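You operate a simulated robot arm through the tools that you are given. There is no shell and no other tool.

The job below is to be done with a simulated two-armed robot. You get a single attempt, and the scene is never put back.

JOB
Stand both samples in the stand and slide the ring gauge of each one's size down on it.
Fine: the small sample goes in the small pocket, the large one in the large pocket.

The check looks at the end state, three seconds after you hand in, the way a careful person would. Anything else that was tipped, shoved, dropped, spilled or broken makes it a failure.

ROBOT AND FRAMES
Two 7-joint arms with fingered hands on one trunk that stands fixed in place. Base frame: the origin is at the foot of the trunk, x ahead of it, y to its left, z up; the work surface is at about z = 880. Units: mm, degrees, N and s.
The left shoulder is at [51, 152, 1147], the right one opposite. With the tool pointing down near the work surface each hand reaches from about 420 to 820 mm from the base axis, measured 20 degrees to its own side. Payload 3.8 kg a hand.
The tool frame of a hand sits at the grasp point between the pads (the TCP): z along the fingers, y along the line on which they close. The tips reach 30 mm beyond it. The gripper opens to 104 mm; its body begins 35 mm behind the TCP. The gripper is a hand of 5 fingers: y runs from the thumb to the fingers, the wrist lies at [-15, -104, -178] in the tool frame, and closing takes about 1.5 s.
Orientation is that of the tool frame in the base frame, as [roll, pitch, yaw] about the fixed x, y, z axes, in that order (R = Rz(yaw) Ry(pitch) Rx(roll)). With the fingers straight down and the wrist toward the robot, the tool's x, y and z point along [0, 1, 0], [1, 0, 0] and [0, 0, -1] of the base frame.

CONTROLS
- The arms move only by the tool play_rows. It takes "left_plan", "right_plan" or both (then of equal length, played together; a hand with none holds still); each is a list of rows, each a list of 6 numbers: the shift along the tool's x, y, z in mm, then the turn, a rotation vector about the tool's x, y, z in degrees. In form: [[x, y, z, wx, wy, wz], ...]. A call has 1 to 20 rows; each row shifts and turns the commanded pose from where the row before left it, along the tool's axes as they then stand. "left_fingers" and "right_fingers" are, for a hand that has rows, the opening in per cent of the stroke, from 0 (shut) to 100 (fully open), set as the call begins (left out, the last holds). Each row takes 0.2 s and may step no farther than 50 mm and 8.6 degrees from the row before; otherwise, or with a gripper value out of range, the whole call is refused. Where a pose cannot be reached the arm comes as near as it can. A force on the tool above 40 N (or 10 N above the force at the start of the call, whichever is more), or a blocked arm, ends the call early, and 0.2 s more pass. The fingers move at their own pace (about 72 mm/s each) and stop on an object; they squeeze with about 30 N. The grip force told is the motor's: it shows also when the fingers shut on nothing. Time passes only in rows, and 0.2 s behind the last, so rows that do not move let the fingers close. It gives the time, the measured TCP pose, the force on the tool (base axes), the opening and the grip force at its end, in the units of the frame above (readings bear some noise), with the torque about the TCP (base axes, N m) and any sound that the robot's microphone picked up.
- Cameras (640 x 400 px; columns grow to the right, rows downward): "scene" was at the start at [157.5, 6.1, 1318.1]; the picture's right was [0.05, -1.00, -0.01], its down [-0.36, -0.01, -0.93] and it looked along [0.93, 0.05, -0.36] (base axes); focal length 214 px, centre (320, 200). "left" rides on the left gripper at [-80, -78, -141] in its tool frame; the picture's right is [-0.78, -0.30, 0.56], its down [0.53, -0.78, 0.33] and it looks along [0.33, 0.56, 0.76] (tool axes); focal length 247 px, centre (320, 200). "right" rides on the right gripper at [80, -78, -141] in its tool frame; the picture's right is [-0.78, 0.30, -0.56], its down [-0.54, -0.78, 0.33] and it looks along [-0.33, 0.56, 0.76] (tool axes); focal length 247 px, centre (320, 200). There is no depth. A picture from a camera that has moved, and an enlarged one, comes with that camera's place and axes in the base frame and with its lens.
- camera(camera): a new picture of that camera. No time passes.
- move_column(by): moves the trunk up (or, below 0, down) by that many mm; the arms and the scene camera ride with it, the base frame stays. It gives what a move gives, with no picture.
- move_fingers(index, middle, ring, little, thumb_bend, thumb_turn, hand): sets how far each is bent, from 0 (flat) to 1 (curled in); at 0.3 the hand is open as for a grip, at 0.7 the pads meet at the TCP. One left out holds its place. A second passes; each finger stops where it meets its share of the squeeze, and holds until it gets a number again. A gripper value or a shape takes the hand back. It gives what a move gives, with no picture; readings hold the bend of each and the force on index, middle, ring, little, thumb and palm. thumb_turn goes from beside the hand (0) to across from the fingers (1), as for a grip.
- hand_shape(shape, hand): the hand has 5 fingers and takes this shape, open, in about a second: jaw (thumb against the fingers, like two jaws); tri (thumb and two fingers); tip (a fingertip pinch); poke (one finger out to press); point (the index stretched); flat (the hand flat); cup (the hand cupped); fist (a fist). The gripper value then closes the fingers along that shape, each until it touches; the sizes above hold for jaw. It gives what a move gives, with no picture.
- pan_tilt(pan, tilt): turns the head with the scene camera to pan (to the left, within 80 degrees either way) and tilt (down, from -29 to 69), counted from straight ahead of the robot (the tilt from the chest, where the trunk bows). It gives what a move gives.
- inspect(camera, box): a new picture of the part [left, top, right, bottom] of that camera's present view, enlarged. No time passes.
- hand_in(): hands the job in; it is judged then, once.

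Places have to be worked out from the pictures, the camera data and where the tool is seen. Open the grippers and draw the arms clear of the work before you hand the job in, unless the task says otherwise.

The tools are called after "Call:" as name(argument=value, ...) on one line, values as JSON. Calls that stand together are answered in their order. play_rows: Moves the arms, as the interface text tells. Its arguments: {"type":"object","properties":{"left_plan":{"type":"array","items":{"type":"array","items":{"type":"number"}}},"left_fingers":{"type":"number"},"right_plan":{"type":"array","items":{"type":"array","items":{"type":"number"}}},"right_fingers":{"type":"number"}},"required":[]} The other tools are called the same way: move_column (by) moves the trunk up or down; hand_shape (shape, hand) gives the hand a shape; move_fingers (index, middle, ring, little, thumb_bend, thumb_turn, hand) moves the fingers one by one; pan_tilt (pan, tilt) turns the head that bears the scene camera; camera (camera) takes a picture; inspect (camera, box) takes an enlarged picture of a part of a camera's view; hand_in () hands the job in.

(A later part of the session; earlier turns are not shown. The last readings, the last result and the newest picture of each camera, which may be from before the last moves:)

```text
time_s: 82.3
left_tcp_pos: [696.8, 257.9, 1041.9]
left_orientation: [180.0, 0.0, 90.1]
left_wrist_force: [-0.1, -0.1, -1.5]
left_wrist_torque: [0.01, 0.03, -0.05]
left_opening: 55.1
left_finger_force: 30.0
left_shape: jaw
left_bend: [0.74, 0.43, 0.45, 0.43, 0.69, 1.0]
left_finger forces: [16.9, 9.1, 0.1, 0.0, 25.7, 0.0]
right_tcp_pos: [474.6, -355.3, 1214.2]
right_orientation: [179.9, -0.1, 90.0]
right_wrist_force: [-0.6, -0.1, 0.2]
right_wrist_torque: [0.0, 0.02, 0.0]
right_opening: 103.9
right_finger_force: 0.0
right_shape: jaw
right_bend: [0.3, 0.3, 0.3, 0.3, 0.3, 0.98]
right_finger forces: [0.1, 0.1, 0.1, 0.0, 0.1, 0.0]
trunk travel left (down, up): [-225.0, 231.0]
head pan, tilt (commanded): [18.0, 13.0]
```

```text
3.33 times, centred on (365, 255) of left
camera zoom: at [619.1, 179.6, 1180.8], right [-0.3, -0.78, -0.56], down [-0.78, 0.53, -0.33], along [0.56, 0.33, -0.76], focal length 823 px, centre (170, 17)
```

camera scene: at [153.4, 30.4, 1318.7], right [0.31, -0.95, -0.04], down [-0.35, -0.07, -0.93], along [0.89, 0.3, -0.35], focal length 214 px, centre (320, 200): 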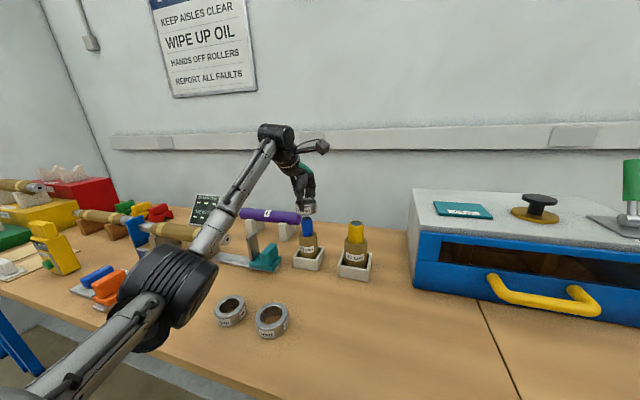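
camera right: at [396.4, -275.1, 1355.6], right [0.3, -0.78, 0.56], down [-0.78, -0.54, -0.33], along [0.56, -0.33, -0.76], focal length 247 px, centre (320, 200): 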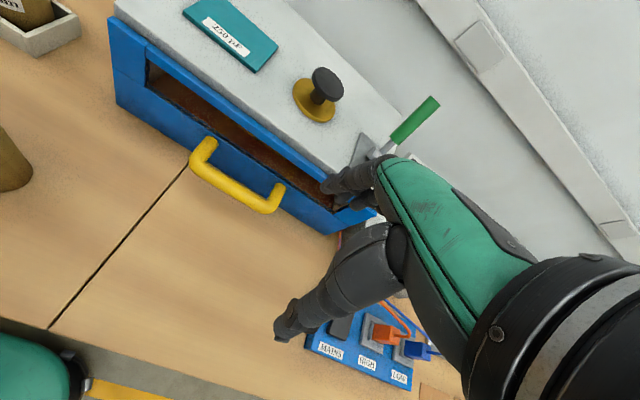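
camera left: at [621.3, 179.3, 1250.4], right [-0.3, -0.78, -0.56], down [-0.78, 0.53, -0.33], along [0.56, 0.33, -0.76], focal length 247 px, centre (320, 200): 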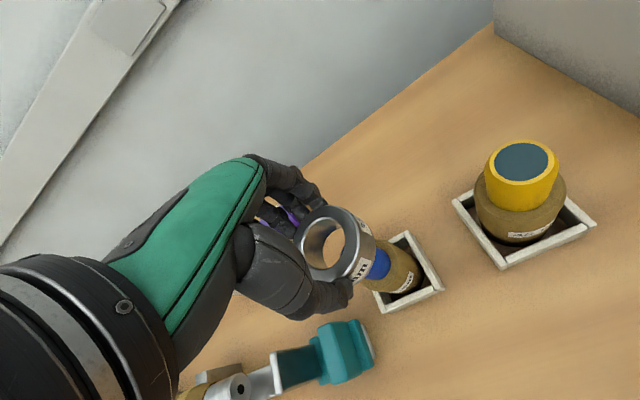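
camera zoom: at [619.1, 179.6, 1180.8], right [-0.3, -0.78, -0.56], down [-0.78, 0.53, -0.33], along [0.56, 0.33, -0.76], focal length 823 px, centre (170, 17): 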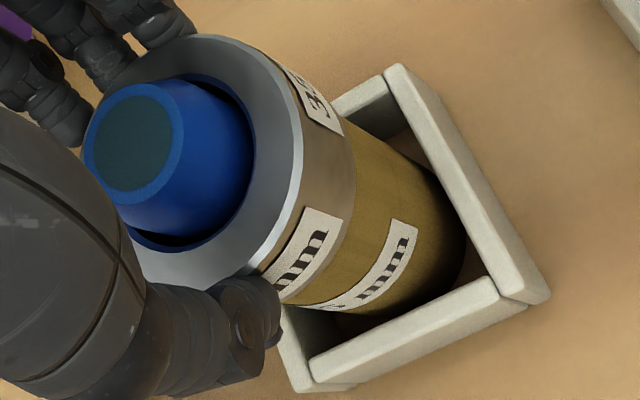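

Nearly seated on the shoulder. I creep down until the force shows seating.

Call:
play_rows(left_plan=[[0, 0, 1.5, 0, 0, 0], [0, 0, 1.5, 0, 0, 0], [0, 0, 0, 0, 0, 0]])

Call:
play_rows(left_plan=[[0, 0, 1, 0, 0, 0], [0, 0, 1, 0, 0, 0], [0, 0, 0, 0, 0, 0]])

Call:
inspect(camera="scene", box=[280, 200, 340, 260])

```text
time_s: 83.1
left_tcp_pos: [697.2, 259.2, 1037.7]
left_orientation: [179.9, 0.0, 90.0]
left_wrist_force: [0.0, -0.6, -1.8]
left_wrist_torque: [0.0, 0.0, -0.02]
left_opening: 55.3
left_finger_force: 30.1
left_shape: jaw
left_bend: [0.74, 0.43, 0.45, 0.43, 0.69, 1.0]
left_finger forces: [17.0, 9.0, 0.0, 0.1, 25.8, 0.1]
right_tcp_pos: [474.7, -354.0, 1214.6]
right_orientation: [-180.0, 0.0, 90.0]
right_wrist_force: [0.3, 0.0, 0.9]
right_wrist_torque: [0.0, -0.01, 0.0]
right_opening: 104.0
right_finger_force: 0.1
right_shape: jaw
right_bend: [0.3, 0.3, 0.3, 0.3, 0.3, 0.98]
right_finger forces: [0.0, 0.0, 0.0, 0.0, 0.0, 0.1]
trunk travel left (down, up): [-225.0, 231.0]
head pan, tilt (commanded): [18.0, 13.0]
```

```text
time_s: 83.9
left_tcp_pos: [696.2, 258.0, 1035.6]
left_orientation: [-179.9, 0.0, 90.0]
left_wrist_force: [0.0, -0.2, -0.8]
left_wrist_torque: [0.01, 0.01, 0.02]
left_opening: 55.1
left_finger_force: 30.4
left_shape: jaw
left_bend: [0.74, 0.43, 0.45, 0.43, 0.69, 1.0]
left_finger forces: [16.9, 9.1, 0.0, 0.1, 25.7, 0.0]
right_tcp_pos: [474.4, -354.5, 1214.8]
right_orientation: [-179.9, 0.0, 89.9]
right_wrist_force: [-0.8, 0.7, -0.4]
right_wrist_torque: [0.04, 0.02, 0.01]
right_opening: 103.9
right_finger_force: 0.1
right_shape: jaw
right_bend: [0.3, 0.3, 0.3, 0.3, 0.3, 0.98]
right_finger forces: [0.0, 0.0, 0.1, 0.1, 0.1, 0.0]
trunk travel left (down, up): [-225.0, 231.0]
head pan, tilt (commanded): [18.0, 13.0]
```

```text
6.67 times, centred on (310, 230) of scene
camera zoom: at [153.3, 30.4, 1318.8], right [0.31, -0.95, -0.04], down [-0.35, -0.07, -0.93], along [0.89, 0.3, -0.35], focal length 1430 px, centre (387, 0)
```

zoom: 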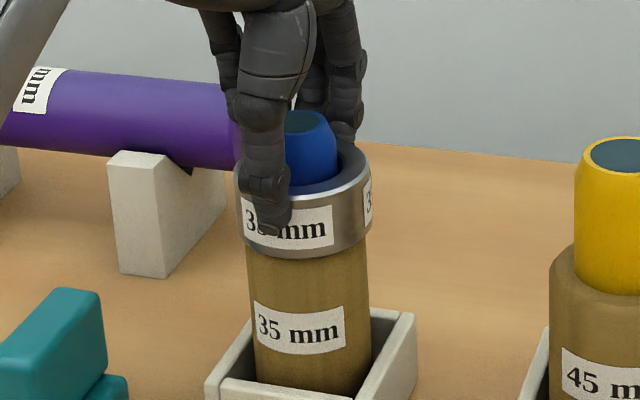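

Not yet seated. I continue in 1 mm steps.

Call:
play_rows(left_plan=[[0, 0, 1, 0, 0, 0], [0, 0, 1, 0, 0, 0], [0, 0, 0, 0, 0, 0]])

Call:
play_rows(left_plan=[[0, 0, 1, 0, 0, 0], [0, 0, 0, 0, 0, 0]])

Call:
play_rows(left_plan=[[0, 0, 1, 0, 0, 0], [0, 0, 0, 0, 0, 0]])

```text
time_s: 84.7
left_tcp_pos: [697.3, 258.8, 1033.6]
left_orientation: [180.0, 0.1, 90.0]
left_wrist_force: [0.3, 0.6, -1.2]
left_wrist_torque: [-0.01, -0.02, 0.03]
left_opening: 55.0
left_finger_force: 29.4
left_shape: jaw
left_bend: [0.74, 0.43, 0.45, 0.43, 0.69, 1.0]
left_finger forces: [16.9, 9.2, 0.1, 0.0, 25.7, 0.0]
right_tcp_pos: [473.9, -354.4, 1214.1]
right_orientation: [180.0, 0.0, 90.0]
right_wrist_force: [-0.3, 0.3, -0.1]
right_wrist_torque: [-0.01, -0.01, 0.0]
right_opening: 103.7
right_finger_force: 0.2
right_shape: jaw
right_bend: [0.3, 0.3, 0.3, 0.3, 0.3, 0.98]
right_finger forces: [0.1, 0.1, 0.0, 0.0, 0.1, 0.1]
trunk travel left (down, up): [-225.0, 231.0]
head pan, tilt (commanded): [18.0, 13.0]
```

```text
time_s: 85.3
left_tcp_pos: [696.2, 259.7, 1032.1]
left_orientation: [-180.0, 0.0, 90.0]
left_wrist_force: [0.8, -0.4, 2.1]
left_wrist_torque: [-0.01, -0.04, -0.03]
left_opening: 55.0
left_finger_force: 30.1
left_shape: jaw
left_bend: [0.74, 0.43, 0.45, 0.43, 0.69, 1.0]
left_finger forces: [17.4, 9.5, 0.0, 0.0, 25.9, 0.0]
right_tcp_pos: [474.8, -354.7, 1214.9]
right_orientation: [180.0, 0.0, 90.0]
right_wrist_force: [0.0, -0.6, -0.1]
right_wrist_torque: [0.0, 0.05, -0.02]
right_opening: 103.7
right_finger_force: 0.2
right_shape: jaw
right_bend: [0.3, 0.3, 0.3, 0.3, 0.3, 0.98]
right_finger forces: [0.1, 0.0, 0.0, 0.0, 0.0, 0.0]
trunk travel left (down, up): [-225.0, 231.0]
head pan, tilt (commanded): [18.0, 13.0]
```

```text
time_s: 85.9
left_tcp_pos: [697.0, 258.8, 1032.3]
left_orientation: [179.9, 0.0, 90.0]
left_wrist_force: [2.0, 1.2, 5.9]
left_wrist_torque: [0.0, -0.11, -0.03]
left_opening: 55.0
left_finger_force: 29.8
left_shape: jaw
left_bend: [0.74, 0.42, 0.45, 0.43, 0.69, 1.0]
left_finger forces: [17.9, 10.3, 0.2, 0.0, 25.9, 0.0]
right_tcp_pos: [474.1, -354.0, 1214.7]
right_orientation: [-179.9, 0.0, 90.1]
right_wrist_force: [0.2, 0.0, 0.4]
right_wrist_torque: [-0.02, -0.01, 0.0]
right_opening: 103.6
right_finger_force: 0.0
right_shape: jaw
right_bend: [0.3, 0.3, 0.3, 0.3, 0.3, 0.98]
right_finger forces: [0.0, 0.1, 0.0, 0.0, 0.0, 0.0]
trunk travel left (down, up): [-225.0, 231.0]
head pan, tilt (commanded): [18.0, 13.0]
```

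The ring is seated (upward force ~6 N at z≈1032). I relax 0.5 mm, then open the hand.

Call:
play_rows(left_plan=[[0, 0, -0.6, 0, 0, 0], [0, 0, 0, 0, 0, 0]])

Call:
play_rows(left_plan=[[0, 0, 0, 0, 0, 0], [0, 0, 0, 0, 0, 0], [0, 0, 0, 0, 0, 0], [0, 0, 0, 0, 0, 0], [0, 0, 0, 0, 0, 0], [0, 0, 0, 0, 0, 0]], left_fingers=100)

Call:
inspect(camera="scene", box=[280, 200, 340, 260])

Call:
inspect(camera="left", box=[285, 195, 445, 315])

```text
time_s: 86.5
left_tcp_pos: [697.2, 259.2, 1032.9]
left_orientation: [-180.0, -0.1, 90.0]
left_wrist_force: [2.1, 0.5, 5.7]
left_wrist_torque: [0.02, -0.17, -0.02]
left_opening: 55.3
left_finger_force: 30.5
left_shape: jaw
left_bend: [0.74, 0.42, 0.45, 0.43, 0.69, 1.0]
left_finger forces: [18.0, 10.6, 0.1, 0.0, 25.8, 0.0]
right_tcp_pos: [474.1, -356.0, 1214.5]
right_orientation: [-180.0, 0.1, 90.1]
right_wrist_force: [0.0, 0.0, 0.0]
right_wrist_torque: [0.0, 0.03, 0.0]
right_opening: 103.6
right_finger_force: 0.2
right_shape: jaw
right_bend: [0.3, 0.3, 0.3, 0.3, 0.3, 0.98]
right_finger forces: [0.0, 0.0, 0.1, 0.0, 0.0, 0.0]
trunk travel left (down, up): [-225.0, 231.0]
head pan, tilt (commanded): [18.0, 13.0]
```

```text
time_s: 87.9
left_tcp_pos: [696.9, 258.6, 1032.9]
left_orientation: [180.0, 0.0, 90.0]
left_wrist_force: [0.2, -0.6, 0.6]
left_wrist_torque: [0.01, 0.01, 0.0]
left_opening: 103.9
left_finger_force: 0.1
left_shape: jaw
left_bend: [0.3, 0.3, 0.3, 0.3, 0.3, 0.98]
left_finger forces: [0.0, 0.0, 0.1, 0.0, 0.1, 0.1]
right_tcp_pos: [474.5, -354.5, 1215.0]
right_orientation: [-180.0, 0.0, 90.0]
right_wrist_force: [-0.9, 0.5, 0.4]
right_wrist_torque: [0.0, 0.03, 0.02]
right_opening: 104.0
right_finger_force: 0.0
right_shape: jaw
right_bend: [0.3, 0.3, 0.3, 0.3, 0.3, 0.98]
right_finger forces: [0.0, 0.1, 0.1, 0.0, 0.0, 0.0]
trunk travel left (down, up): [-225.0, 231.0]
head pan, tilt (commanded): [18.0, 13.0]
```

```text
6.67 times, centred on (310, 230) of scene
camera zoom: at [152.9, 30.3, 1318.8], right [0.31, -0.95, -0.04], down [-0.35, -0.07, -0.93], along [0.89, 0.3, -0.35], focal length 1430 px, centre (387, 0)
```

zoom: 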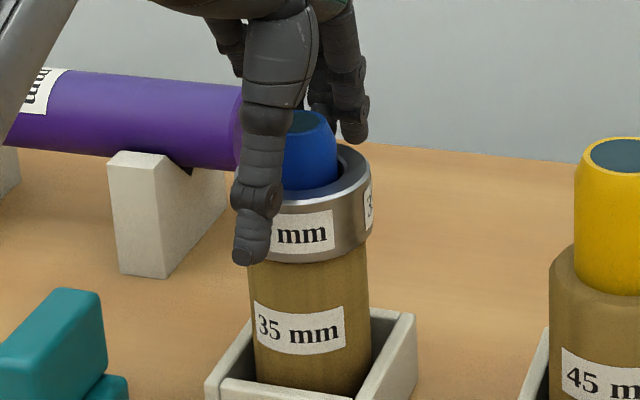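

```text
3.33 times, centred on (365, 255) of left
camera zoom: at [618.9, 179.2, 1172.7], right [-0.3, -0.78, -0.56], down [-0.78, 0.53, -0.33], along [0.56, 0.33, -0.76], focal length 823 px, centre (170, 17)
```

zoom: 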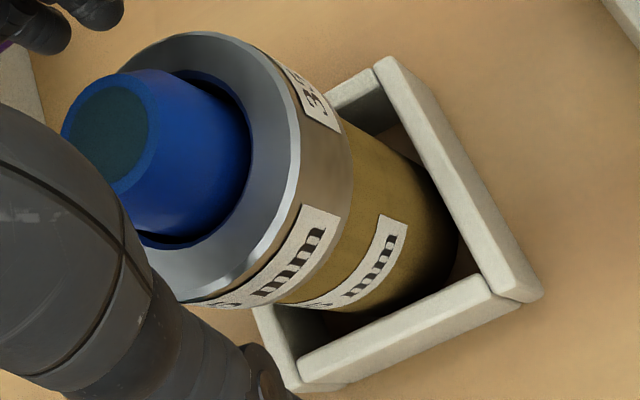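

The 35 ring sits on the blue sample. I raise the hand straight up and check the result.

Call:
play_rows(left_plan=[[0, 0, -10, 0, 0, 0], [0, 0, -25, 0, 0, 0], [0, 0, -35, 0, 0, 0], [0, 0, -35, 0, 0, 0], [0, 0, 0, 0, 0, 0]])

Call:
inspect(camera="scene", box=[270, 190, 380, 290])

Call:
camera(camera="left")

```text
time_s: 89.1
left_tcp_pos: [696.5, 258.4, 1138.3]
left_orientation: [180.0, 0.1, 90.0]
left_wrist_force: [0.3, 0.1, 0.3]
left_wrist_torque: [-0.01, -0.04, 0.01]
left_opening: 103.3
left_finger_force: 0.0
left_shape: jaw
left_bend: [0.3, 0.3, 0.3, 0.3, 0.3, 0.98]
left_finger forces: [0.1, 0.1, 0.0, 0.1, 0.1, 0.0]
right_tcp_pos: [474.6, -354.4, 1213.7]
right_orientation: [180.0, -0.1, 90.0]
right_wrist_force: [-0.4, 0.3, -0.5]
right_wrist_torque: [-0.01, -0.01, 0.01]
right_opening: 103.5
right_finger_force: 0.0
right_shape: jaw
right_bend: [0.3, 0.3, 0.3, 0.3, 0.3, 0.98]
right_finger forces: [0.1, 0.0, 0.0, 0.0, 0.0, 0.0]
trunk travel left (down, up): [-225.0, 231.0]
head pan, tilt (commanded): [18.0, 13.0]
```

```text
4.00 times, centred on (325, 240) of scene
camera zoom: at [153.3, 30.5, 1318.7], right [0.31, -0.95, -0.04], down [-0.35, -0.07, -0.93], along [0.89, 0.3, -0.35], focal length 858 px, centre (300, 40)
```

zoom: 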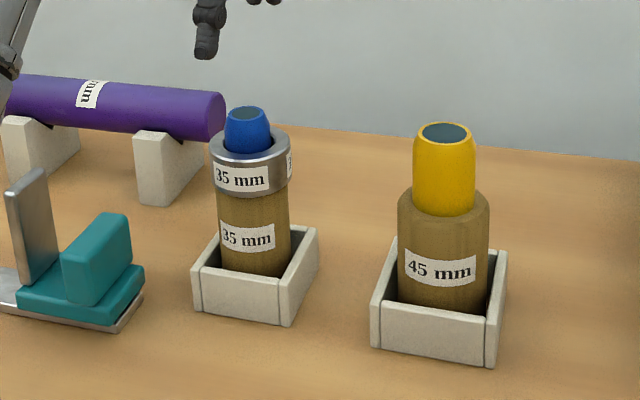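

```text
taken
camera left: at [619.3, 179.6, 1278.0], right [-0.3, -0.78, -0.56], down [-0.78, 0.53, -0.33], along [0.56, 0.33, -0.76], focal length 247 px, centre (320, 200)
```

left: 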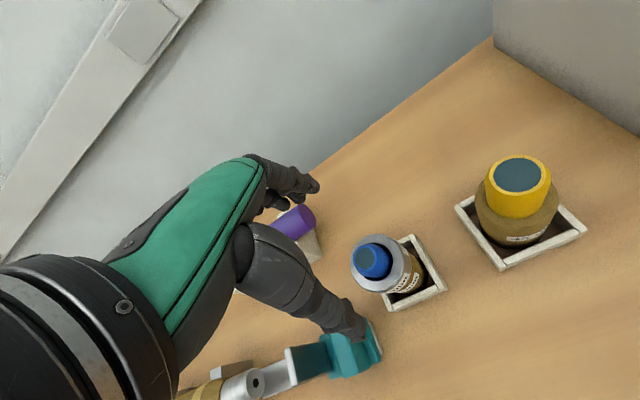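

The blue sample with its 35 ring is done. Next the 45 ring at about (460,260): I back away at height and then lower to 1045 for a look.

Call:
play_rows(left_plan=[[0, -25, 0, 0, 0, 0], [0, -40, 0, 0, 0, 0], [0, -45, 0, 0, 0, 0], [0, -45, 0, 0, 0, 0], [1, -40, 20, 0, 0, 0], [1, -25, 35, 0, 0, 0], [0, -16, 38, 0, 0, 0], [0, 0, 0, 0, 0, 0]])

Call:
camera(camera="left")

Call:
inspect(camera="left", box=[330, 220, 440, 310])

Call:
camera(camera="scene")

```text
time_s: 90.9
left_tcp_pos: [459.1, 260.1, 1045.4]
left_orientation: [180.0, 0.0, 90.0]
left_wrist_force: [-0.4, 0.3, 0.5]
left_wrist_torque: [0.01, 0.04, 0.01]
left_opening: 103.7
left_finger_force: 0.0
left_shape: jaw
left_bend: [0.3, 0.3, 0.3, 0.3, 0.3, 0.98]
left_finger forces: [0.0, 0.0, 0.1, 0.0, 0.0, 0.0]
right_tcp_pos: [475.8, -353.9, 1214.3]
right_orientation: [179.9, 0.0, 89.9]
right_wrist_force: [0.3, 0.0, 0.5]
right_wrist_torque: [0.01, -0.02, 0.02]
right_opening: 103.8
right_finger_force: 0.1
right_shape: jaw
right_bend: [0.3, 0.3, 0.3, 0.3, 0.3, 0.98]
right_finger forces: [0.0, 0.0, 0.0, 0.0, 0.0, 0.0]
trunk travel left (down, up): [-225.0, 231.0]
head pan, tilt (commanded): [18.0, 13.0]
```

```text
taken
camera left: at [382.0, 180.9, 1185.1], right [-0.3, -0.78, -0.56], down [-0.78, 0.53, -0.33], along [0.56, 0.33, -0.76], focal length 247 px, centre (320, 200)
```

left: 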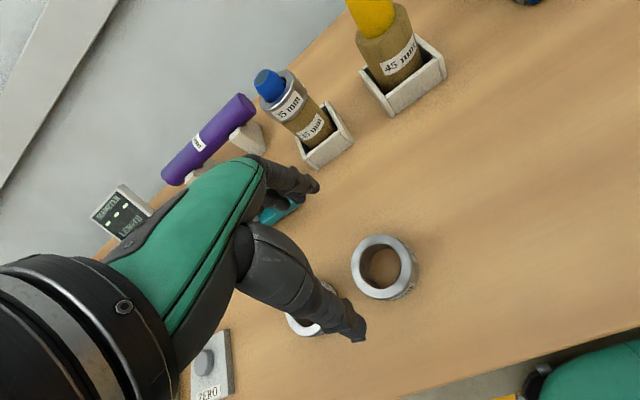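

```text
4.44 times, centred on (385, 265) of left
camera zoom: at [382.0, 180.9, 1185.1], right [-0.3, -0.78, -0.56], down [-0.78, 0.53, -0.33], along [0.56, 0.33, -0.76], focal length 1098 px, centre (31, -89)
```

zoom: 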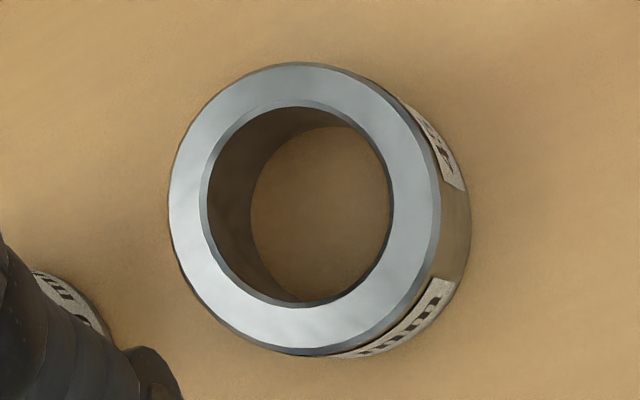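

```text
taken
camera scene: at [153.3, 29.9, 1318.8], right [0.31, -0.95, -0.04], down [-0.35, -0.07, -0.93], along [0.89, 0.3, -0.35], focal length 214 px, centre (320, 200)
```

scene: 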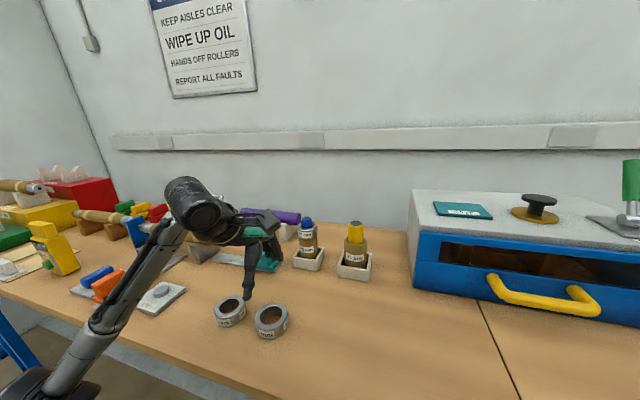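

The 45 ring is centred at about (459.7,262). I align and lower to z≈928 as with the first ring.

Call:
play_rows(left_plan=[[1, -0.3, 30, 0, 0, 0], [0, 0, 30, 0, 0, 0], [0, 0, 26, 0, 0, 0], [0, 0, 0, 0, 0, 0]])

Call:
camera(camera="left")

Call:
inspect(camera="scene", box=[200, 230, 320, 350])

```text
time_s: 91.9
left_tcp_pos: [460.6, 260.7, 958.2]
left_orientation: [-180.0, 0.0, 90.1]
left_wrist_force: [-0.2, 0.2, 0.0]
left_wrist_torque: [0.04, -0.02, 0.01]
left_opening: 103.8
left_finger_force: 0.0
left_shape: jaw
left_bend: [0.3, 0.3, 0.3, 0.3, 0.3, 0.98]
left_finger forces: [0.1, 0.0, 0.0, 0.0, 0.0, 0.1]
right_tcp_pos: [474.9, -354.4, 1214.7]
right_orientation: [-179.9, 0.0, 90.0]
right_wrist_force: [-0.4, 0.6, -0.3]
right_wrist_torque: [0.0, -0.01, 0.0]
right_opening: 103.8
right_finger_force: 0.0
right_shape: jaw
right_bend: [0.3, 0.3, 0.3, 0.3, 0.3, 0.98]
right_finger forces: [0.0, 0.0, 0.0, 0.0, 0.1, 0.0]
trunk travel left (down, up): [-225.0, 231.0]
head pan, tilt (commanded): [18.0, 13.0]
```

```text
taken
camera left: at [382.6, 182.6, 1098.1], right [-0.3, -0.78, -0.56], down [-0.78, 0.53, -0.33], along [0.56, 0.33, -0.76], focal length 247 px, centre (320, 200)
```

left: 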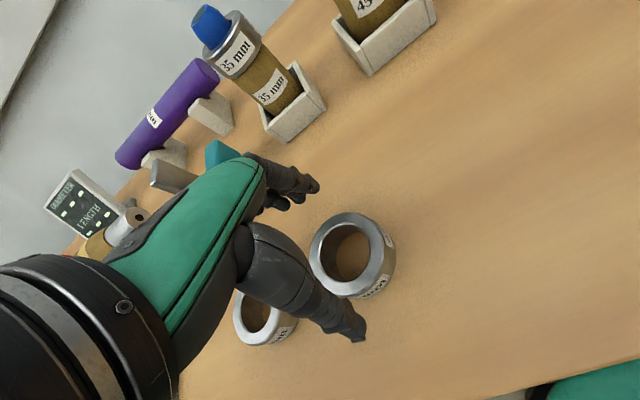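

```text
3.33 times, centred on (260, 290) of scene
camera zoom: at [153.0, 30.3, 1318.8], right [0.31, -0.95, -0.04], down [-0.35, -0.07, -0.93], along [0.89, 0.3, -0.35], focal length 715 px, centre (520, -100)
```

zoom: 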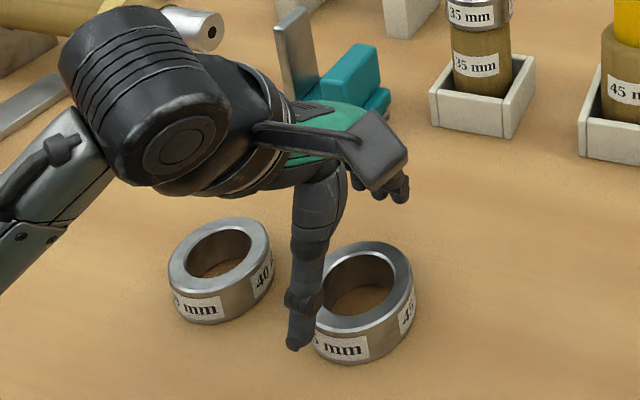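

Thumb clears the ring front. I lower the remaining 30 mm.

Call:
play_rows(left_plan=[[0, 0, 10, 0, 0, 0], [0, 0, 10, 0, 0, 0], [0, 0, 6, 0, 0, 0], [0, 0, 3.5, 0, 0, 0], [0, 0, 0, 0, 0, 0]])

Call:
inspect(camera="left", box=[240, 140, 400, 350])

Call:
inspect(camera="scene", box=[200, 230, 320, 350])

```text
time_s: 93.1
left_tcp_pos: [460.2, 262.4, 929.9]
left_orientation: [179.9, 0.0, 90.1]
left_wrist_force: [0.6, 0.0, 0.6]
left_wrist_torque: [0.0, -0.03, -0.02]
left_opening: 103.5
left_finger_force: 0.1
left_shape: jaw
left_bend: [0.3, 0.3, 0.3, 0.3, 0.3, 0.98]
left_finger forces: [0.1, 0.1, 0.0, 0.0, 0.0, 0.1]
right_tcp_pos: [474.4, -355.6, 1214.6]
right_orientation: [180.0, -0.1, 90.0]
right_wrist_force: [-0.3, 0.2, -0.1]
right_wrist_torque: [0.0, 0.0, -0.01]
right_opening: 103.5
right_finger_force: 0.1
right_shape: jaw
right_bend: [0.3, 0.3, 0.3, 0.3, 0.3, 0.98]
right_finger forces: [0.0, 0.0, 0.0, 0.1, 0.0, 0.0]
trunk travel left (down, up): [-225.0, 231.0]
head pan, tilt (commanded): [18.0, 13.0]
```

```text
1.90 times, centred on (320, 245) of left
camera zoom: at [382.6, 182.5, 1069.0], right [-0.3, -0.78, -0.56], down [-0.78, 0.53, -0.33], along [0.56, 0.33, -0.76], focal length 470 px, centre (320, 114)
```

zoom: 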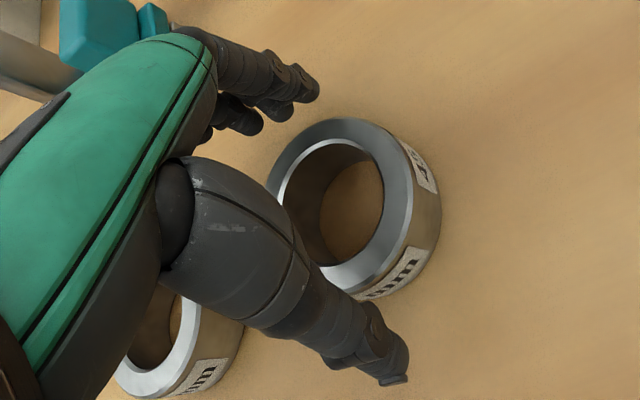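

```text
3.33 times, centred on (260, 290) of scene
camera zoom: at [153.0, 30.3, 1318.8], right [0.31, -0.95, -0.04], down [-0.35, -0.07, -0.93], along [0.89, 0.3, -0.35], focal length 715 px, centre (520, -100)
```

zoom: 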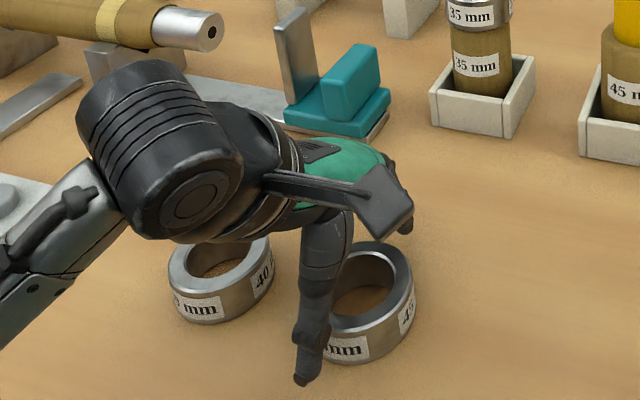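

No contact so far. I close in stages, first to ~78 mm.

Call:
play_rows(left_plan=[[0, 0, 0, 0, 0, 0], [0, 0, 0, 0, 0, 0], [0, 0, 0, 0, 0, 0], [0, 0, 0, 0, 0, 0]], left_fingers=76)

Call:
inspect(camera="left", box=[240, 140, 400, 350])

Call:
inspect(camera="scene", box=[200, 230, 320, 350])

```text
time_s: 94.1
left_tcp_pos: [459.0, 261.3, 929.5]
left_orientation: [179.9, 0.1, 90.1]
left_wrist_force: [-0.5, 0.6, 0.4]
left_wrist_torque: [-0.02, -0.03, 0.0]
left_opening: 79.2
left_finger_force: 0.0
left_shape: jaw
left_bend: [0.27, 0.35, 0.32, 0.33, 0.53, 0.99]
left_finger forces: [0.1, 0.0, 0.0, 0.0, 0.2, 0.0]
right_tcp_pos: [474.5, -354.3, 1214.0]
right_orientation: [-180.0, -0.1, 90.1]
right_wrist_force: [-0.2, -0.9, -0.2]
right_wrist_torque: [-0.02, -0.03, 0.02]
right_opening: 103.8
right_finger_force: 0.0
right_shape: jaw
right_bend: [0.3, 0.3, 0.3, 0.3, 0.3, 0.98]
right_finger forces: [0.0, 0.1, 0.0, 0.0, 0.0, 0.0]
trunk travel left (down, up): [-225.0, 231.0]
head pan, tilt (commanded): [18.0, 13.0]
```

```text
1.90 times, centred on (320, 245) of left
camera zoom: at [382.5, 182.5, 1069.1], right [-0.3, -0.78, -0.56], down [-0.78, 0.53, -0.33], along [0.56, 0.33, -0.76], focal length 470 px, centre (320, 114)
```

zoom: 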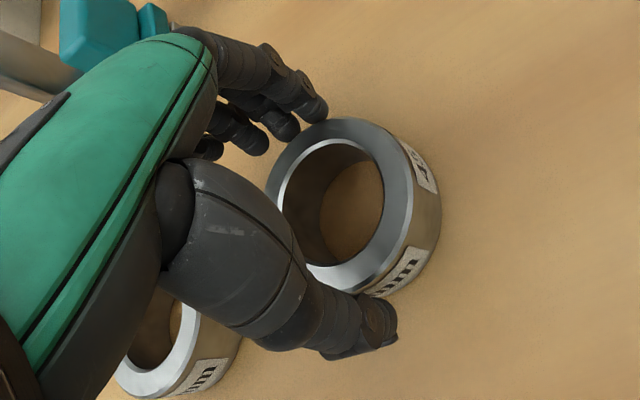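

```text
3.33 times, centred on (260, 290) of scene
camera zoom: at [153.0, 30.4, 1318.8], right [0.31, -0.95, -0.04], down [-0.35, -0.07, -0.93], along [0.89, 0.3, -0.35], focal length 715 px, centre (520, -100)
```

zoom: 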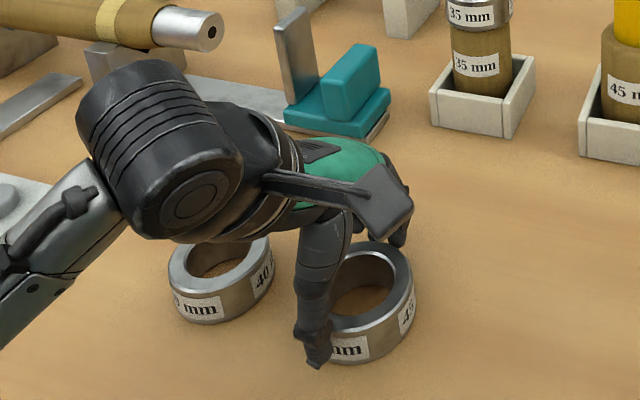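

Fingers flank the ring. Close fully.

Call:
play_rows(left_plan=[[0, 0, 0, 0, 0, 0], [0, 0, 0, 0, 0, 0], [0, 0, 0, 0, 0, 0], [0, 0, 0, 0, 0, 0], [0, 0, 0, 0, 0, 0], [0, 0, 0, 0, 0, 0]], left_fingers=0)

Call:
inspect(camera="left", box=[240, 140, 400, 350])

Call:
inspect(camera="scene", box=[200, 230, 320, 350])

```text
time_s: 95.5
left_tcp_pos: [460.5, 262.5, 928.1]
left_orientation: [-180.0, 0.0, 90.0]
left_wrist_force: [-0.5, 0.5, 0.3]
left_wrist_torque: [0.02, 0.04, 0.01]
left_opening: 65.5
left_finger_force: 30.3
left_shape: jaw
left_bend: [0.28, 0.39, 0.4, 0.41, 0.64, 1.0]
left_finger forces: [15.6, 9.6, 0.2, 0.1, 25.9, 0.1]
right_tcp_pos: [473.7, -353.5, 1215.0]
right_orientation: [-180.0, 0.0, 90.0]
right_wrist_force: [-1.0, 0.6, -0.1]
right_wrist_torque: [-0.02, 0.0, -0.04]
right_opening: 103.7
right_finger_force: 0.1
right_shape: jaw
right_bend: [0.3, 0.3, 0.3, 0.3, 0.3, 0.98]
right_finger forces: [0.0, 0.0, 0.0, 0.2, 0.1, 0.1]
trunk travel left (down, up): [-225.0, 231.0]
head pan, tilt (commanded): [18.0, 13.0]
```

```text
1.90 times, centred on (320, 245) of left
camera zoom: at [382.6, 182.6, 1069.0], right [-0.3, -0.78, -0.56], down [-0.78, 0.53, -0.33], along [0.56, 0.33, -0.76], focal length 470 px, centre (320, 114)
```

zoom: 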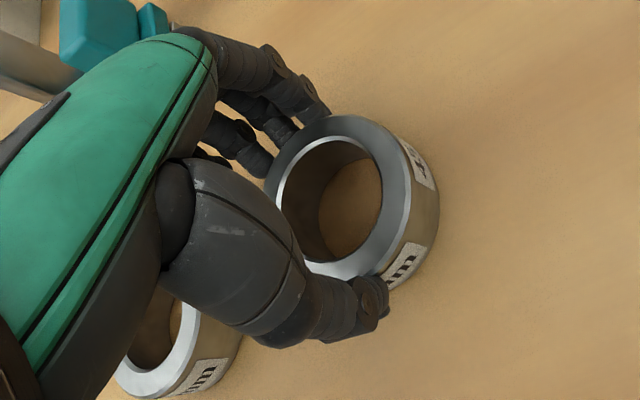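

```text
3.33 times, centred on (260, 290) of scene
camera zoom: at [153.0, 30.4, 1318.8], right [0.31, -0.95, -0.04], down [-0.35, -0.07, -0.93], along [0.89, 0.3, -0.35], focal length 715 px, centre (520, -100)
```

zoom: 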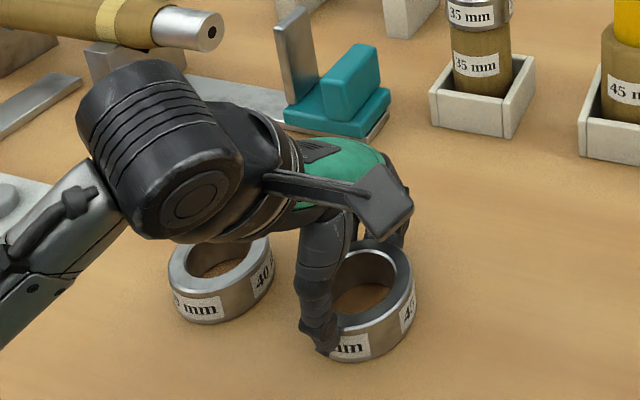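

Gripped at 26 N. Lift slowly and check tilt.

Call:
play_rows(left_plan=[[0, 0, -3, 0, 0, 0], [0, 0, -7, 0, 0, 0], [0, 0, -15, 0, 0, 0], [0, 0, -20, 0, 0, 0], [0, 0, -25, 0, 0, 0], [0, 0, 0, 0, 0, 0]])

Call:
inspect(camera="left", box=[240, 140, 400, 350])

Call:
inspect(camera="scene", box=[200, 210, 320, 330])

Call:
inspect(camera="left", box=[280, 195, 390, 295])

```text
time_s: 96.9
left_tcp_pos: [459.1, 263.2, 999.0]
left_orientation: [-179.8, 0.0, 90.1]
left_wrist_force: [-0.3, 0.0, -0.5]
left_wrist_torque: [-0.02, 0.0, 0.0]
left_opening: 65.4
left_finger_force: 29.5
left_shape: jaw
left_bend: [0.28, 0.39, 0.4, 0.41, 0.64, 1.0]
left_finger forces: [15.7, 9.7, 0.2, 0.0, 25.9, 0.1]
right_tcp_pos: [475.2, -354.9, 1214.3]
right_orientation: [179.9, 0.0, 90.0]
right_wrist_force: [-0.6, 0.0, -0.3]
right_wrist_torque: [-0.01, 0.02, 0.0]
right_opening: 103.8
right_finger_force: 0.0
right_shape: jaw
right_bend: [0.3, 0.3, 0.3, 0.3, 0.3, 0.98]
right_finger forces: [0.0, 0.0, 0.0, 0.1, 0.1, 0.0]
trunk travel left (down, up): [-225.0, 231.0]
head pan, tilt (commanded): [18.0, 13.0]
```

```text
1.90 times, centred on (320, 245) of left
camera zoom: at [382.1, 182.3, 1139.5], right [-0.3, -0.78, -0.56], down [-0.78, 0.53, -0.33], along [0.55, 0.33, -0.76], focal length 470 px, centre (320, 114)
```

zoom: 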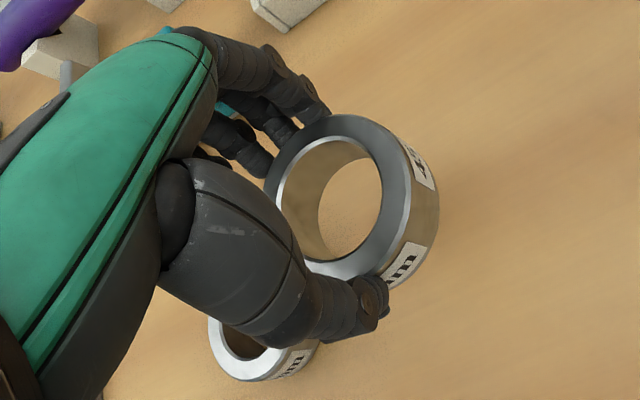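

```text
3.33 times, centred on (260, 270) of scene
camera zoom: at [153.1, 30.6, 1318.8], right [0.31, -0.95, -0.04], down [-0.35, -0.07, -0.93], along [0.89, 0.3, -0.35], focal length 715 px, centre (520, -33)
```

zoom: 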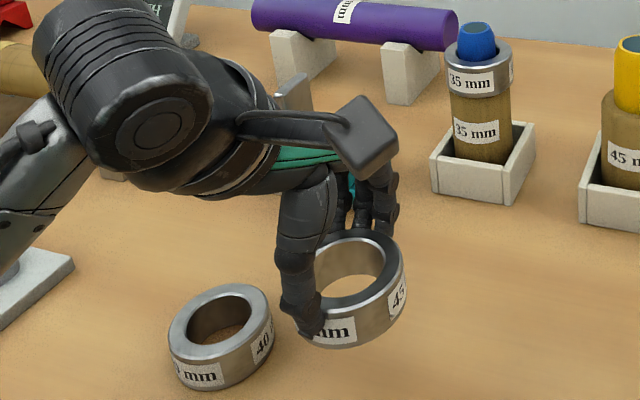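

```text
4.00 times, centred on (335, 245) of left
camera zoom: at [382.1, 182.3, 1139.5], right [-0.3, -0.78, -0.56], down [-0.78, 0.53, -0.33], along [0.55, 0.33, -0.76], focal length 988 px, centre (260, 20)
```

zoom: 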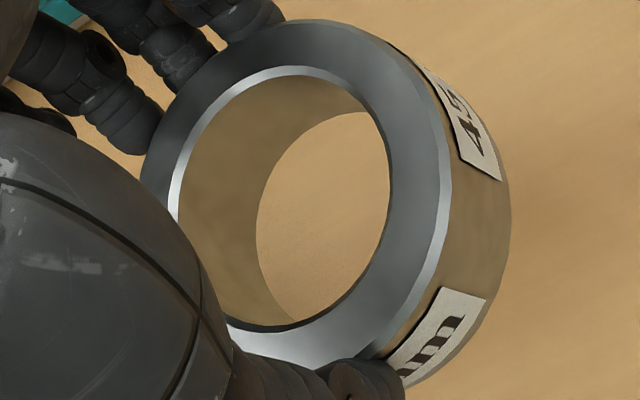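

The 45 ring (label confirmed) is held level. I raise it and carry it over the yellow spigot, target TCP (697.7,108.7).

Call:
play_rows(left_plan=[[0, 0, -25, 0, 0, 0], [0, 0, -40, 0, 0, 0], [-10, 16, -30, 0, 0, 0], [-19, 30, -17, 0, 0, 0], [-24, 37, 0, 0, 0, 0], [-26, 40, 0, 0, 0, 0], [-26, 40, 0, 0, 0, 0], [-22, 33, 0, 0, 0, 0], [-17, 26, 0, 0, 0, 0], [-10, 16, 0, 0, 0, 0], [0, 0, 0, 0, 0, 0]])

Call:
camera(camera="left")

Call:
inspect(camera="left", box=[285, 195, 445, 315])

Call:
inspect(camera="scene", box=[315, 170, 400, 290])

```text
time_s: 99.3
left_tcp_pos: [698.8, 108.3, 1110.4]
left_orientation: [180.0, 0.0, 90.0]
left_wrist_force: [-0.4, 0.0, -1.8]
left_wrist_torque: [-0.03, -0.01, -0.02]
left_opening: 65.4
left_finger_force: 29.8
left_shape: jaw
left_bend: [0.28, 0.39, 0.4, 0.41, 0.64, 1.0]
left_finger forces: [15.6, 9.8, 0.2, 0.0, 25.8, 0.1]
right_tcp_pos: [474.2, -353.5, 1213.9]
right_orientation: [-179.9, 0.0, 90.0]
right_wrist_force: [0.2, -0.6, -0.3]
right_wrist_torque: [0.02, 0.04, 0.01]
right_opening: 103.7
right_finger_force: 0.0
right_shape: jaw
right_bend: [0.3, 0.3, 0.3, 0.3, 0.3, 0.98]
right_finger forces: [0.0, 0.1, 0.1, 0.0, 0.0, 0.0]
trunk travel left (down, up): [-225.0, 231.0]
head pan, tilt (commanded): [18.0, 13.0]
```

```text
taken
camera left: at [621.7, 28.9, 1250.8], right [-0.3, -0.78, -0.56], down [-0.78, 0.53, -0.33], along [0.56, 0.33, -0.76], focal length 247 px, centre (320, 200)
```

left: 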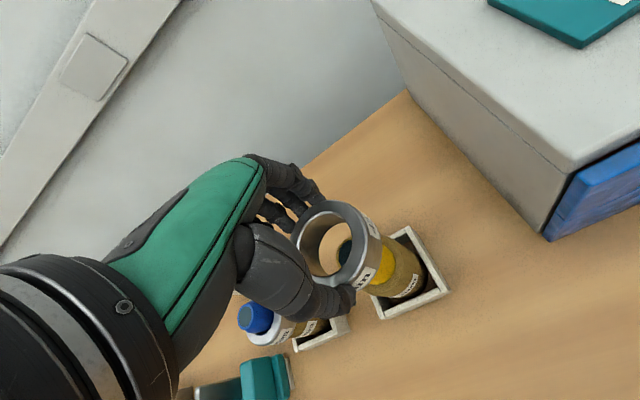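

```text
3.33 times, centred on (365, 255) of left
camera zoom: at [621.7, 28.9, 1250.8], right [-0.3, -0.78, -0.56], down [-0.78, 0.53, -0.33], along [0.56, 0.33, -0.76], focal length 823 px, centre (170, 17)
```

zoom: 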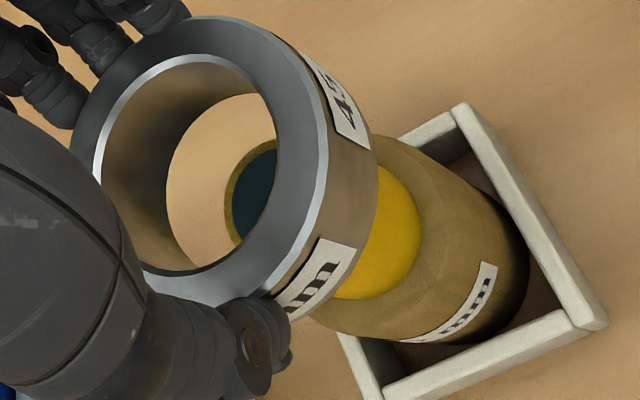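

```text
3.33 times, centred on (358, 230) of scene
camera zoom: at [153.2, 30.7, 1318.8], right [0.31, -0.95, -0.04], down [-0.35, -0.07, -0.93], along [0.89, 0.3, -0.35], focal length 715 px, centre (195, 100)
```

zoom: 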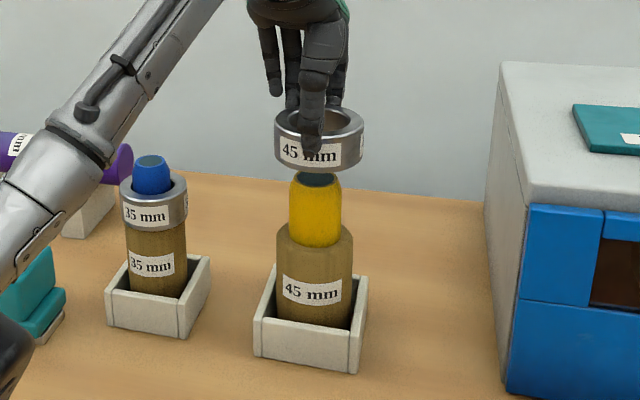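

I zoom closer to check lateral alignment, since the two views differ slightly.

Call:
inspect(camera="scene", box=[335, 195, 380, 250])

```text
7.27 times, centred on (358, 222) of scene
camera zoom: at [153.2, 30.7, 1318.8], right [0.31, -0.95, -0.04], down [-0.35, -0.07, -0.93], along [0.89, 0.3, -0.35], focal length 1560 px, centre (47, 36)
```

zoom: 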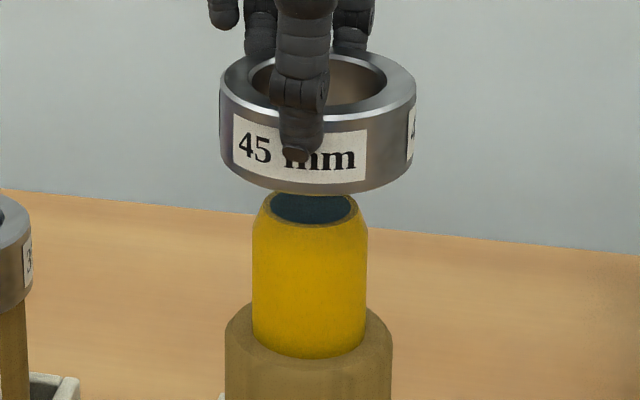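

The ring may be 1–2 mm to the right and ~1 mm forward. I shift by (-1.2,+1.2) and lower until the ring bottom is at the spigot's top, then look through the bore.

Call:
play_rows(left_plan=[[1.2, -1.2, 6, 0, 0, 0], [0, 0, 6, 0, 0, 0], [0, 0, 5, 0, 0, 0], [0, 0, 4, 0, 0, 0], [0, 0, 3, 0, 0, 0], [0, 0, 0, 0, 0, 0]])

Call:
inspect(camera="left", box=[285, 195, 445, 315])

Call:
inspect(camera="scene", box=[335, 195, 380, 250])

```text
time_s: 100.7
left_tcp_pos: [696.7, 109.4, 1086.8]
left_orientation: [180.0, 0.0, 90.1]
left_wrist_force: [0.3, 0.0, -1.3]
left_wrist_torque: [0.0, 0.01, 0.01]
left_opening: 65.5
left_finger_force: 30.1
left_shape: jaw
left_bend: [0.28, 0.39, 0.4, 0.41, 0.64, 1.0]
left_finger forces: [15.6, 9.8, 0.3, 0.0, 25.8, 0.1]
right_tcp_pos: [474.6, -353.8, 1214.5]
right_orientation: [-179.9, 0.0, 90.0]
right_wrist_force: [0.3, -1.3, -0.2]
right_wrist_torque: [-0.01, -0.01, 0.02]
right_opening: 103.9
right_finger_force: 0.0
right_shape: jaw
right_bend: [0.3, 0.3, 0.3, 0.3, 0.3, 0.98]
right_finger forces: [0.1, 0.0, 0.1, 0.0, 0.1, 0.0]
trunk travel left (down, up): [-225.0, 231.0]
head pan, tilt (commanded): [18.0, 13.0]
```

```text
3.33 times, centred on (365, 255) of left
camera zoom: at [619.8, 29.5, 1227.3], right [-0.3, -0.78, -0.56], down [-0.78, 0.53, -0.33], along [0.56, 0.33, -0.76], focal length 823 px, centre (170, 17)
```

zoom: 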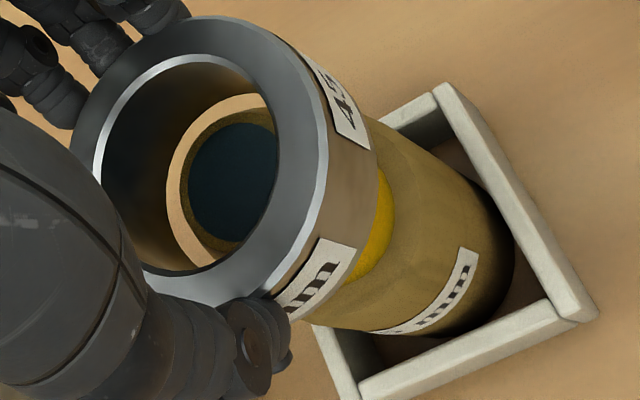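

```text
7.27 times, centred on (358, 222) of scene
camera zoom: at [153.3, 30.3, 1318.8], right [0.31, -0.95, -0.04], down [-0.35, -0.07, -0.93], along [0.89, 0.3, -0.35], focal length 1560 px, centre (47, 36)
```

zoom: 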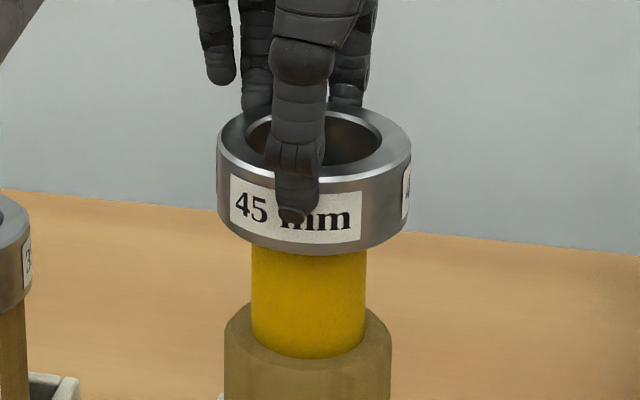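

Gap around the spigot is nearly even (within ~1 mm). Tiny correction and continue down slowly.

Call:
play_rows(left_plan=[[0.3, -0.4, 2, 0, 0, 0], [0, 0, 2, 0, 0, 0], [0, 0, 2, 0, 0, 0], [0, 0, 2, 0, 0, 0], [0, 0, 0, 0, 0, 0]])

Call:
inspect(camera="left", box=[285, 195, 445, 315])

Call:
inspect(camera="scene", box=[335, 195, 380, 250])

```text
time_s: 101.9
left_tcp_pos: [696.5, 108.5, 1080.4]
left_orientation: [-180.0, 0.0, 89.9]
left_wrist_force: [0.8, 0.4, -1.3]
left_wrist_torque: [-0.02, -0.03, -0.01]
left_opening: 65.5
left_finger_force: 30.2
left_shape: jaw
left_bend: [0.28, 0.39, 0.4, 0.41, 0.64, 1.0]
left_finger forces: [15.6, 9.7, 0.2, 0.0, 25.9, 0.0]
right_tcp_pos: [475.2, -354.5, 1215.5]
right_orientation: [-179.9, 0.0, 90.0]
right_wrist_force: [0.0, 0.4, 1.2]
right_wrist_torque: [-0.01, 0.01, 0.0]
right_opening: 103.7
right_finger_force: 0.0
right_shape: jaw
right_bend: [0.3, 0.3, 0.3, 0.3, 0.3, 0.98]
right_finger forces: [0.1, 0.0, 0.0, 0.1, 0.0, 0.1]
trunk travel left (down, up): [-225.0, 231.0]
head pan, tilt (commanded): [18.0, 13.0]
```

```text
3.33 times, centred on (365, 255) of left
camera zoom: at [619.4, 29.6, 1219.2], right [-0.3, -0.78, -0.56], down [-0.78, 0.53, -0.33], along [0.56, 0.33, -0.76], focal length 823 px, centre (170, 17)
```

zoom: 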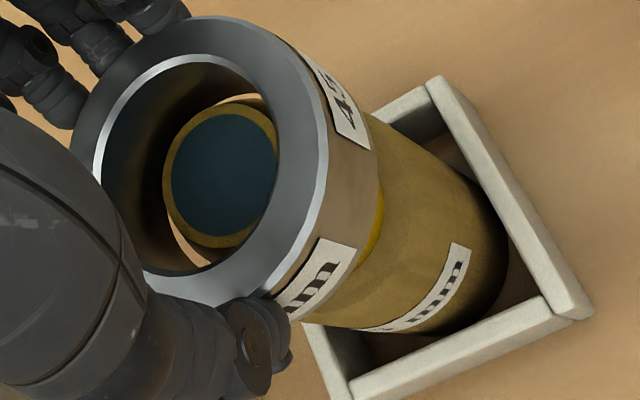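

```text
7.27 times, centred on (358, 222) of scene
camera zoom: at [153.3, 30.3, 1318.8], right [0.31, -0.95, -0.04], down [-0.35, -0.07, -0.93], along [0.89, 0.3, -0.35], focal length 1560 px, centre (47, 36)
```

zoom: 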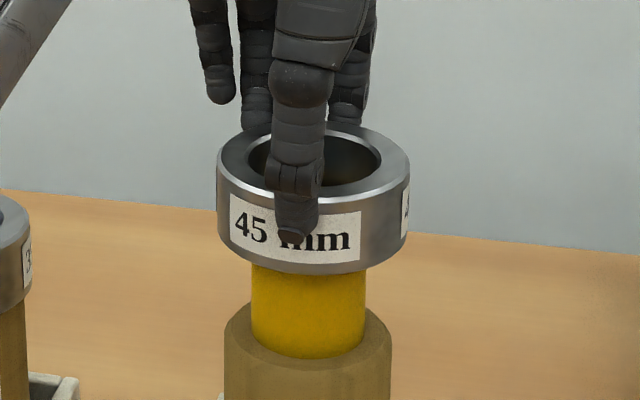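

Evenly placed, no force. Continue down in 2 mm steps.

Call:
play_rows(left_plan=[[0.4, 0, 2, 0, 0, 0], [0, 0, 2, 0, 0, 0], [0, 0, 0, 0, 0, 0]])

Call:
play_rows(left_plan=[[0, 0, 2, 0, 0, 0], [0, 0, 2, 0, 0, 0], [0, 0, 2, 0, 0, 0], [0, 0, 0, 0, 0, 0]])

Call:
inspect(camera="left", box=[285, 195, 445, 315])

Call:
inspect(camera="scene", box=[335, 195, 380, 250])

```text
time_s: 102.7
left_tcp_pos: [696.3, 109.2, 1074.3]
left_orientation: [-179.9, 0.0, 90.0]
left_wrist_force: [0.6, -0.5, -2.1]
left_wrist_torque: [0.02, -0.03, 0.0]
left_opening: 65.1
left_finger_force: 29.9
left_shape: jaw
left_bend: [0.28, 0.39, 0.4, 0.41, 0.64, 1.0]
left_finger forces: [15.6, 9.8, 0.3, 0.1, 25.8, 0.0]
right_tcp_pos: [474.7, -355.4, 1214.1]
right_orientation: [180.0, 0.0, 90.0]
right_wrist_force: [0.7, -0.8, -0.7]
right_wrist_torque: [-0.05, 0.0, -0.03]
right_opening: 104.0
right_finger_force: 0.1
right_shape: jaw
right_bend: [0.3, 0.3, 0.3, 0.3, 0.3, 0.98]
right_finger forces: [0.1, 0.0, 0.0, 0.1, 0.0, 0.0]
trunk travel left (down, up): [-225.0, 231.0]
head pan, tilt (commanded): [18.0, 13.0]
```

```text
time_s: 103.7
left_tcp_pos: [697.5, 109.9, 1067.7]
left_orientation: [180.0, 0.0, 90.1]
left_wrist_force: [0.0, 0.2, -1.7]
left_wrist_torque: [0.01, 0.0, -0.02]
left_opening: 65.6
left_finger_force: 29.9
left_shape: jaw
left_bend: [0.28, 0.39, 0.4, 0.41, 0.64, 1.0]
left_finger forces: [15.6, 9.9, 0.3, 0.0, 25.8, 0.0]
right_tcp_pos: [474.8, -354.4, 1214.9]
right_orientation: [180.0, 0.0, 89.9]
right_wrist_force: [-0.2, 0.6, 0.2]
right_wrist_torque: [0.01, -0.01, 0.04]
right_opening: 103.7
right_finger_force: 0.1
right_shape: jaw
right_bend: [0.3, 0.3, 0.3, 0.3, 0.3, 0.98]
right_finger forces: [0.1, 0.0, 0.1, 0.1, 0.1, 0.0]
trunk travel left (down, up): [-225.0, 231.0]
head pan, tilt (commanded): [18.0, 13.0]
```

```text
3.33 times, centred on (365, 255) of left
camera zoom: at [619.5, 30.1, 1208.9], right [-0.3, -0.78, -0.56], down [-0.78, 0.53, -0.33], along [0.56, 0.33, -0.76], focal length 823 px, centre (170, 17)
```

zoom: 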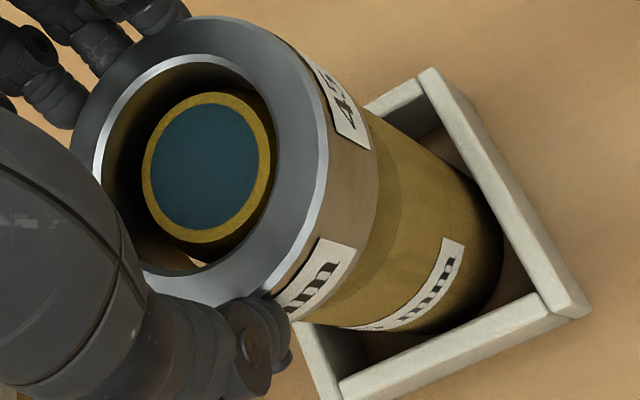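

```text
7.27 times, centred on (358, 222) of scene
camera zoom: at [153.3, 30.3, 1318.8], right [0.31, -0.95, -0.04], down [-0.35, -0.07, -0.93], along [0.89, 0.3, -0.35], focal length 1560 px, centre (47, 36)
```

zoom: 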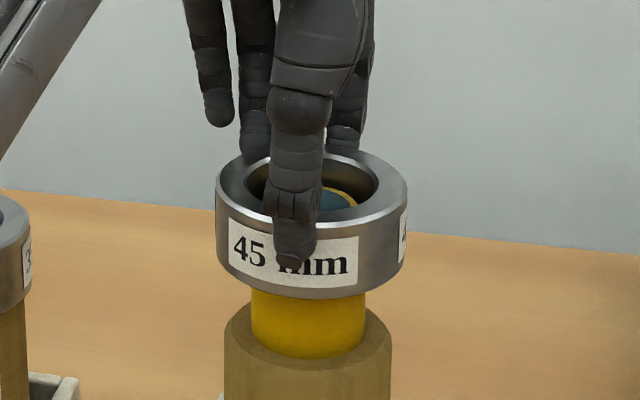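

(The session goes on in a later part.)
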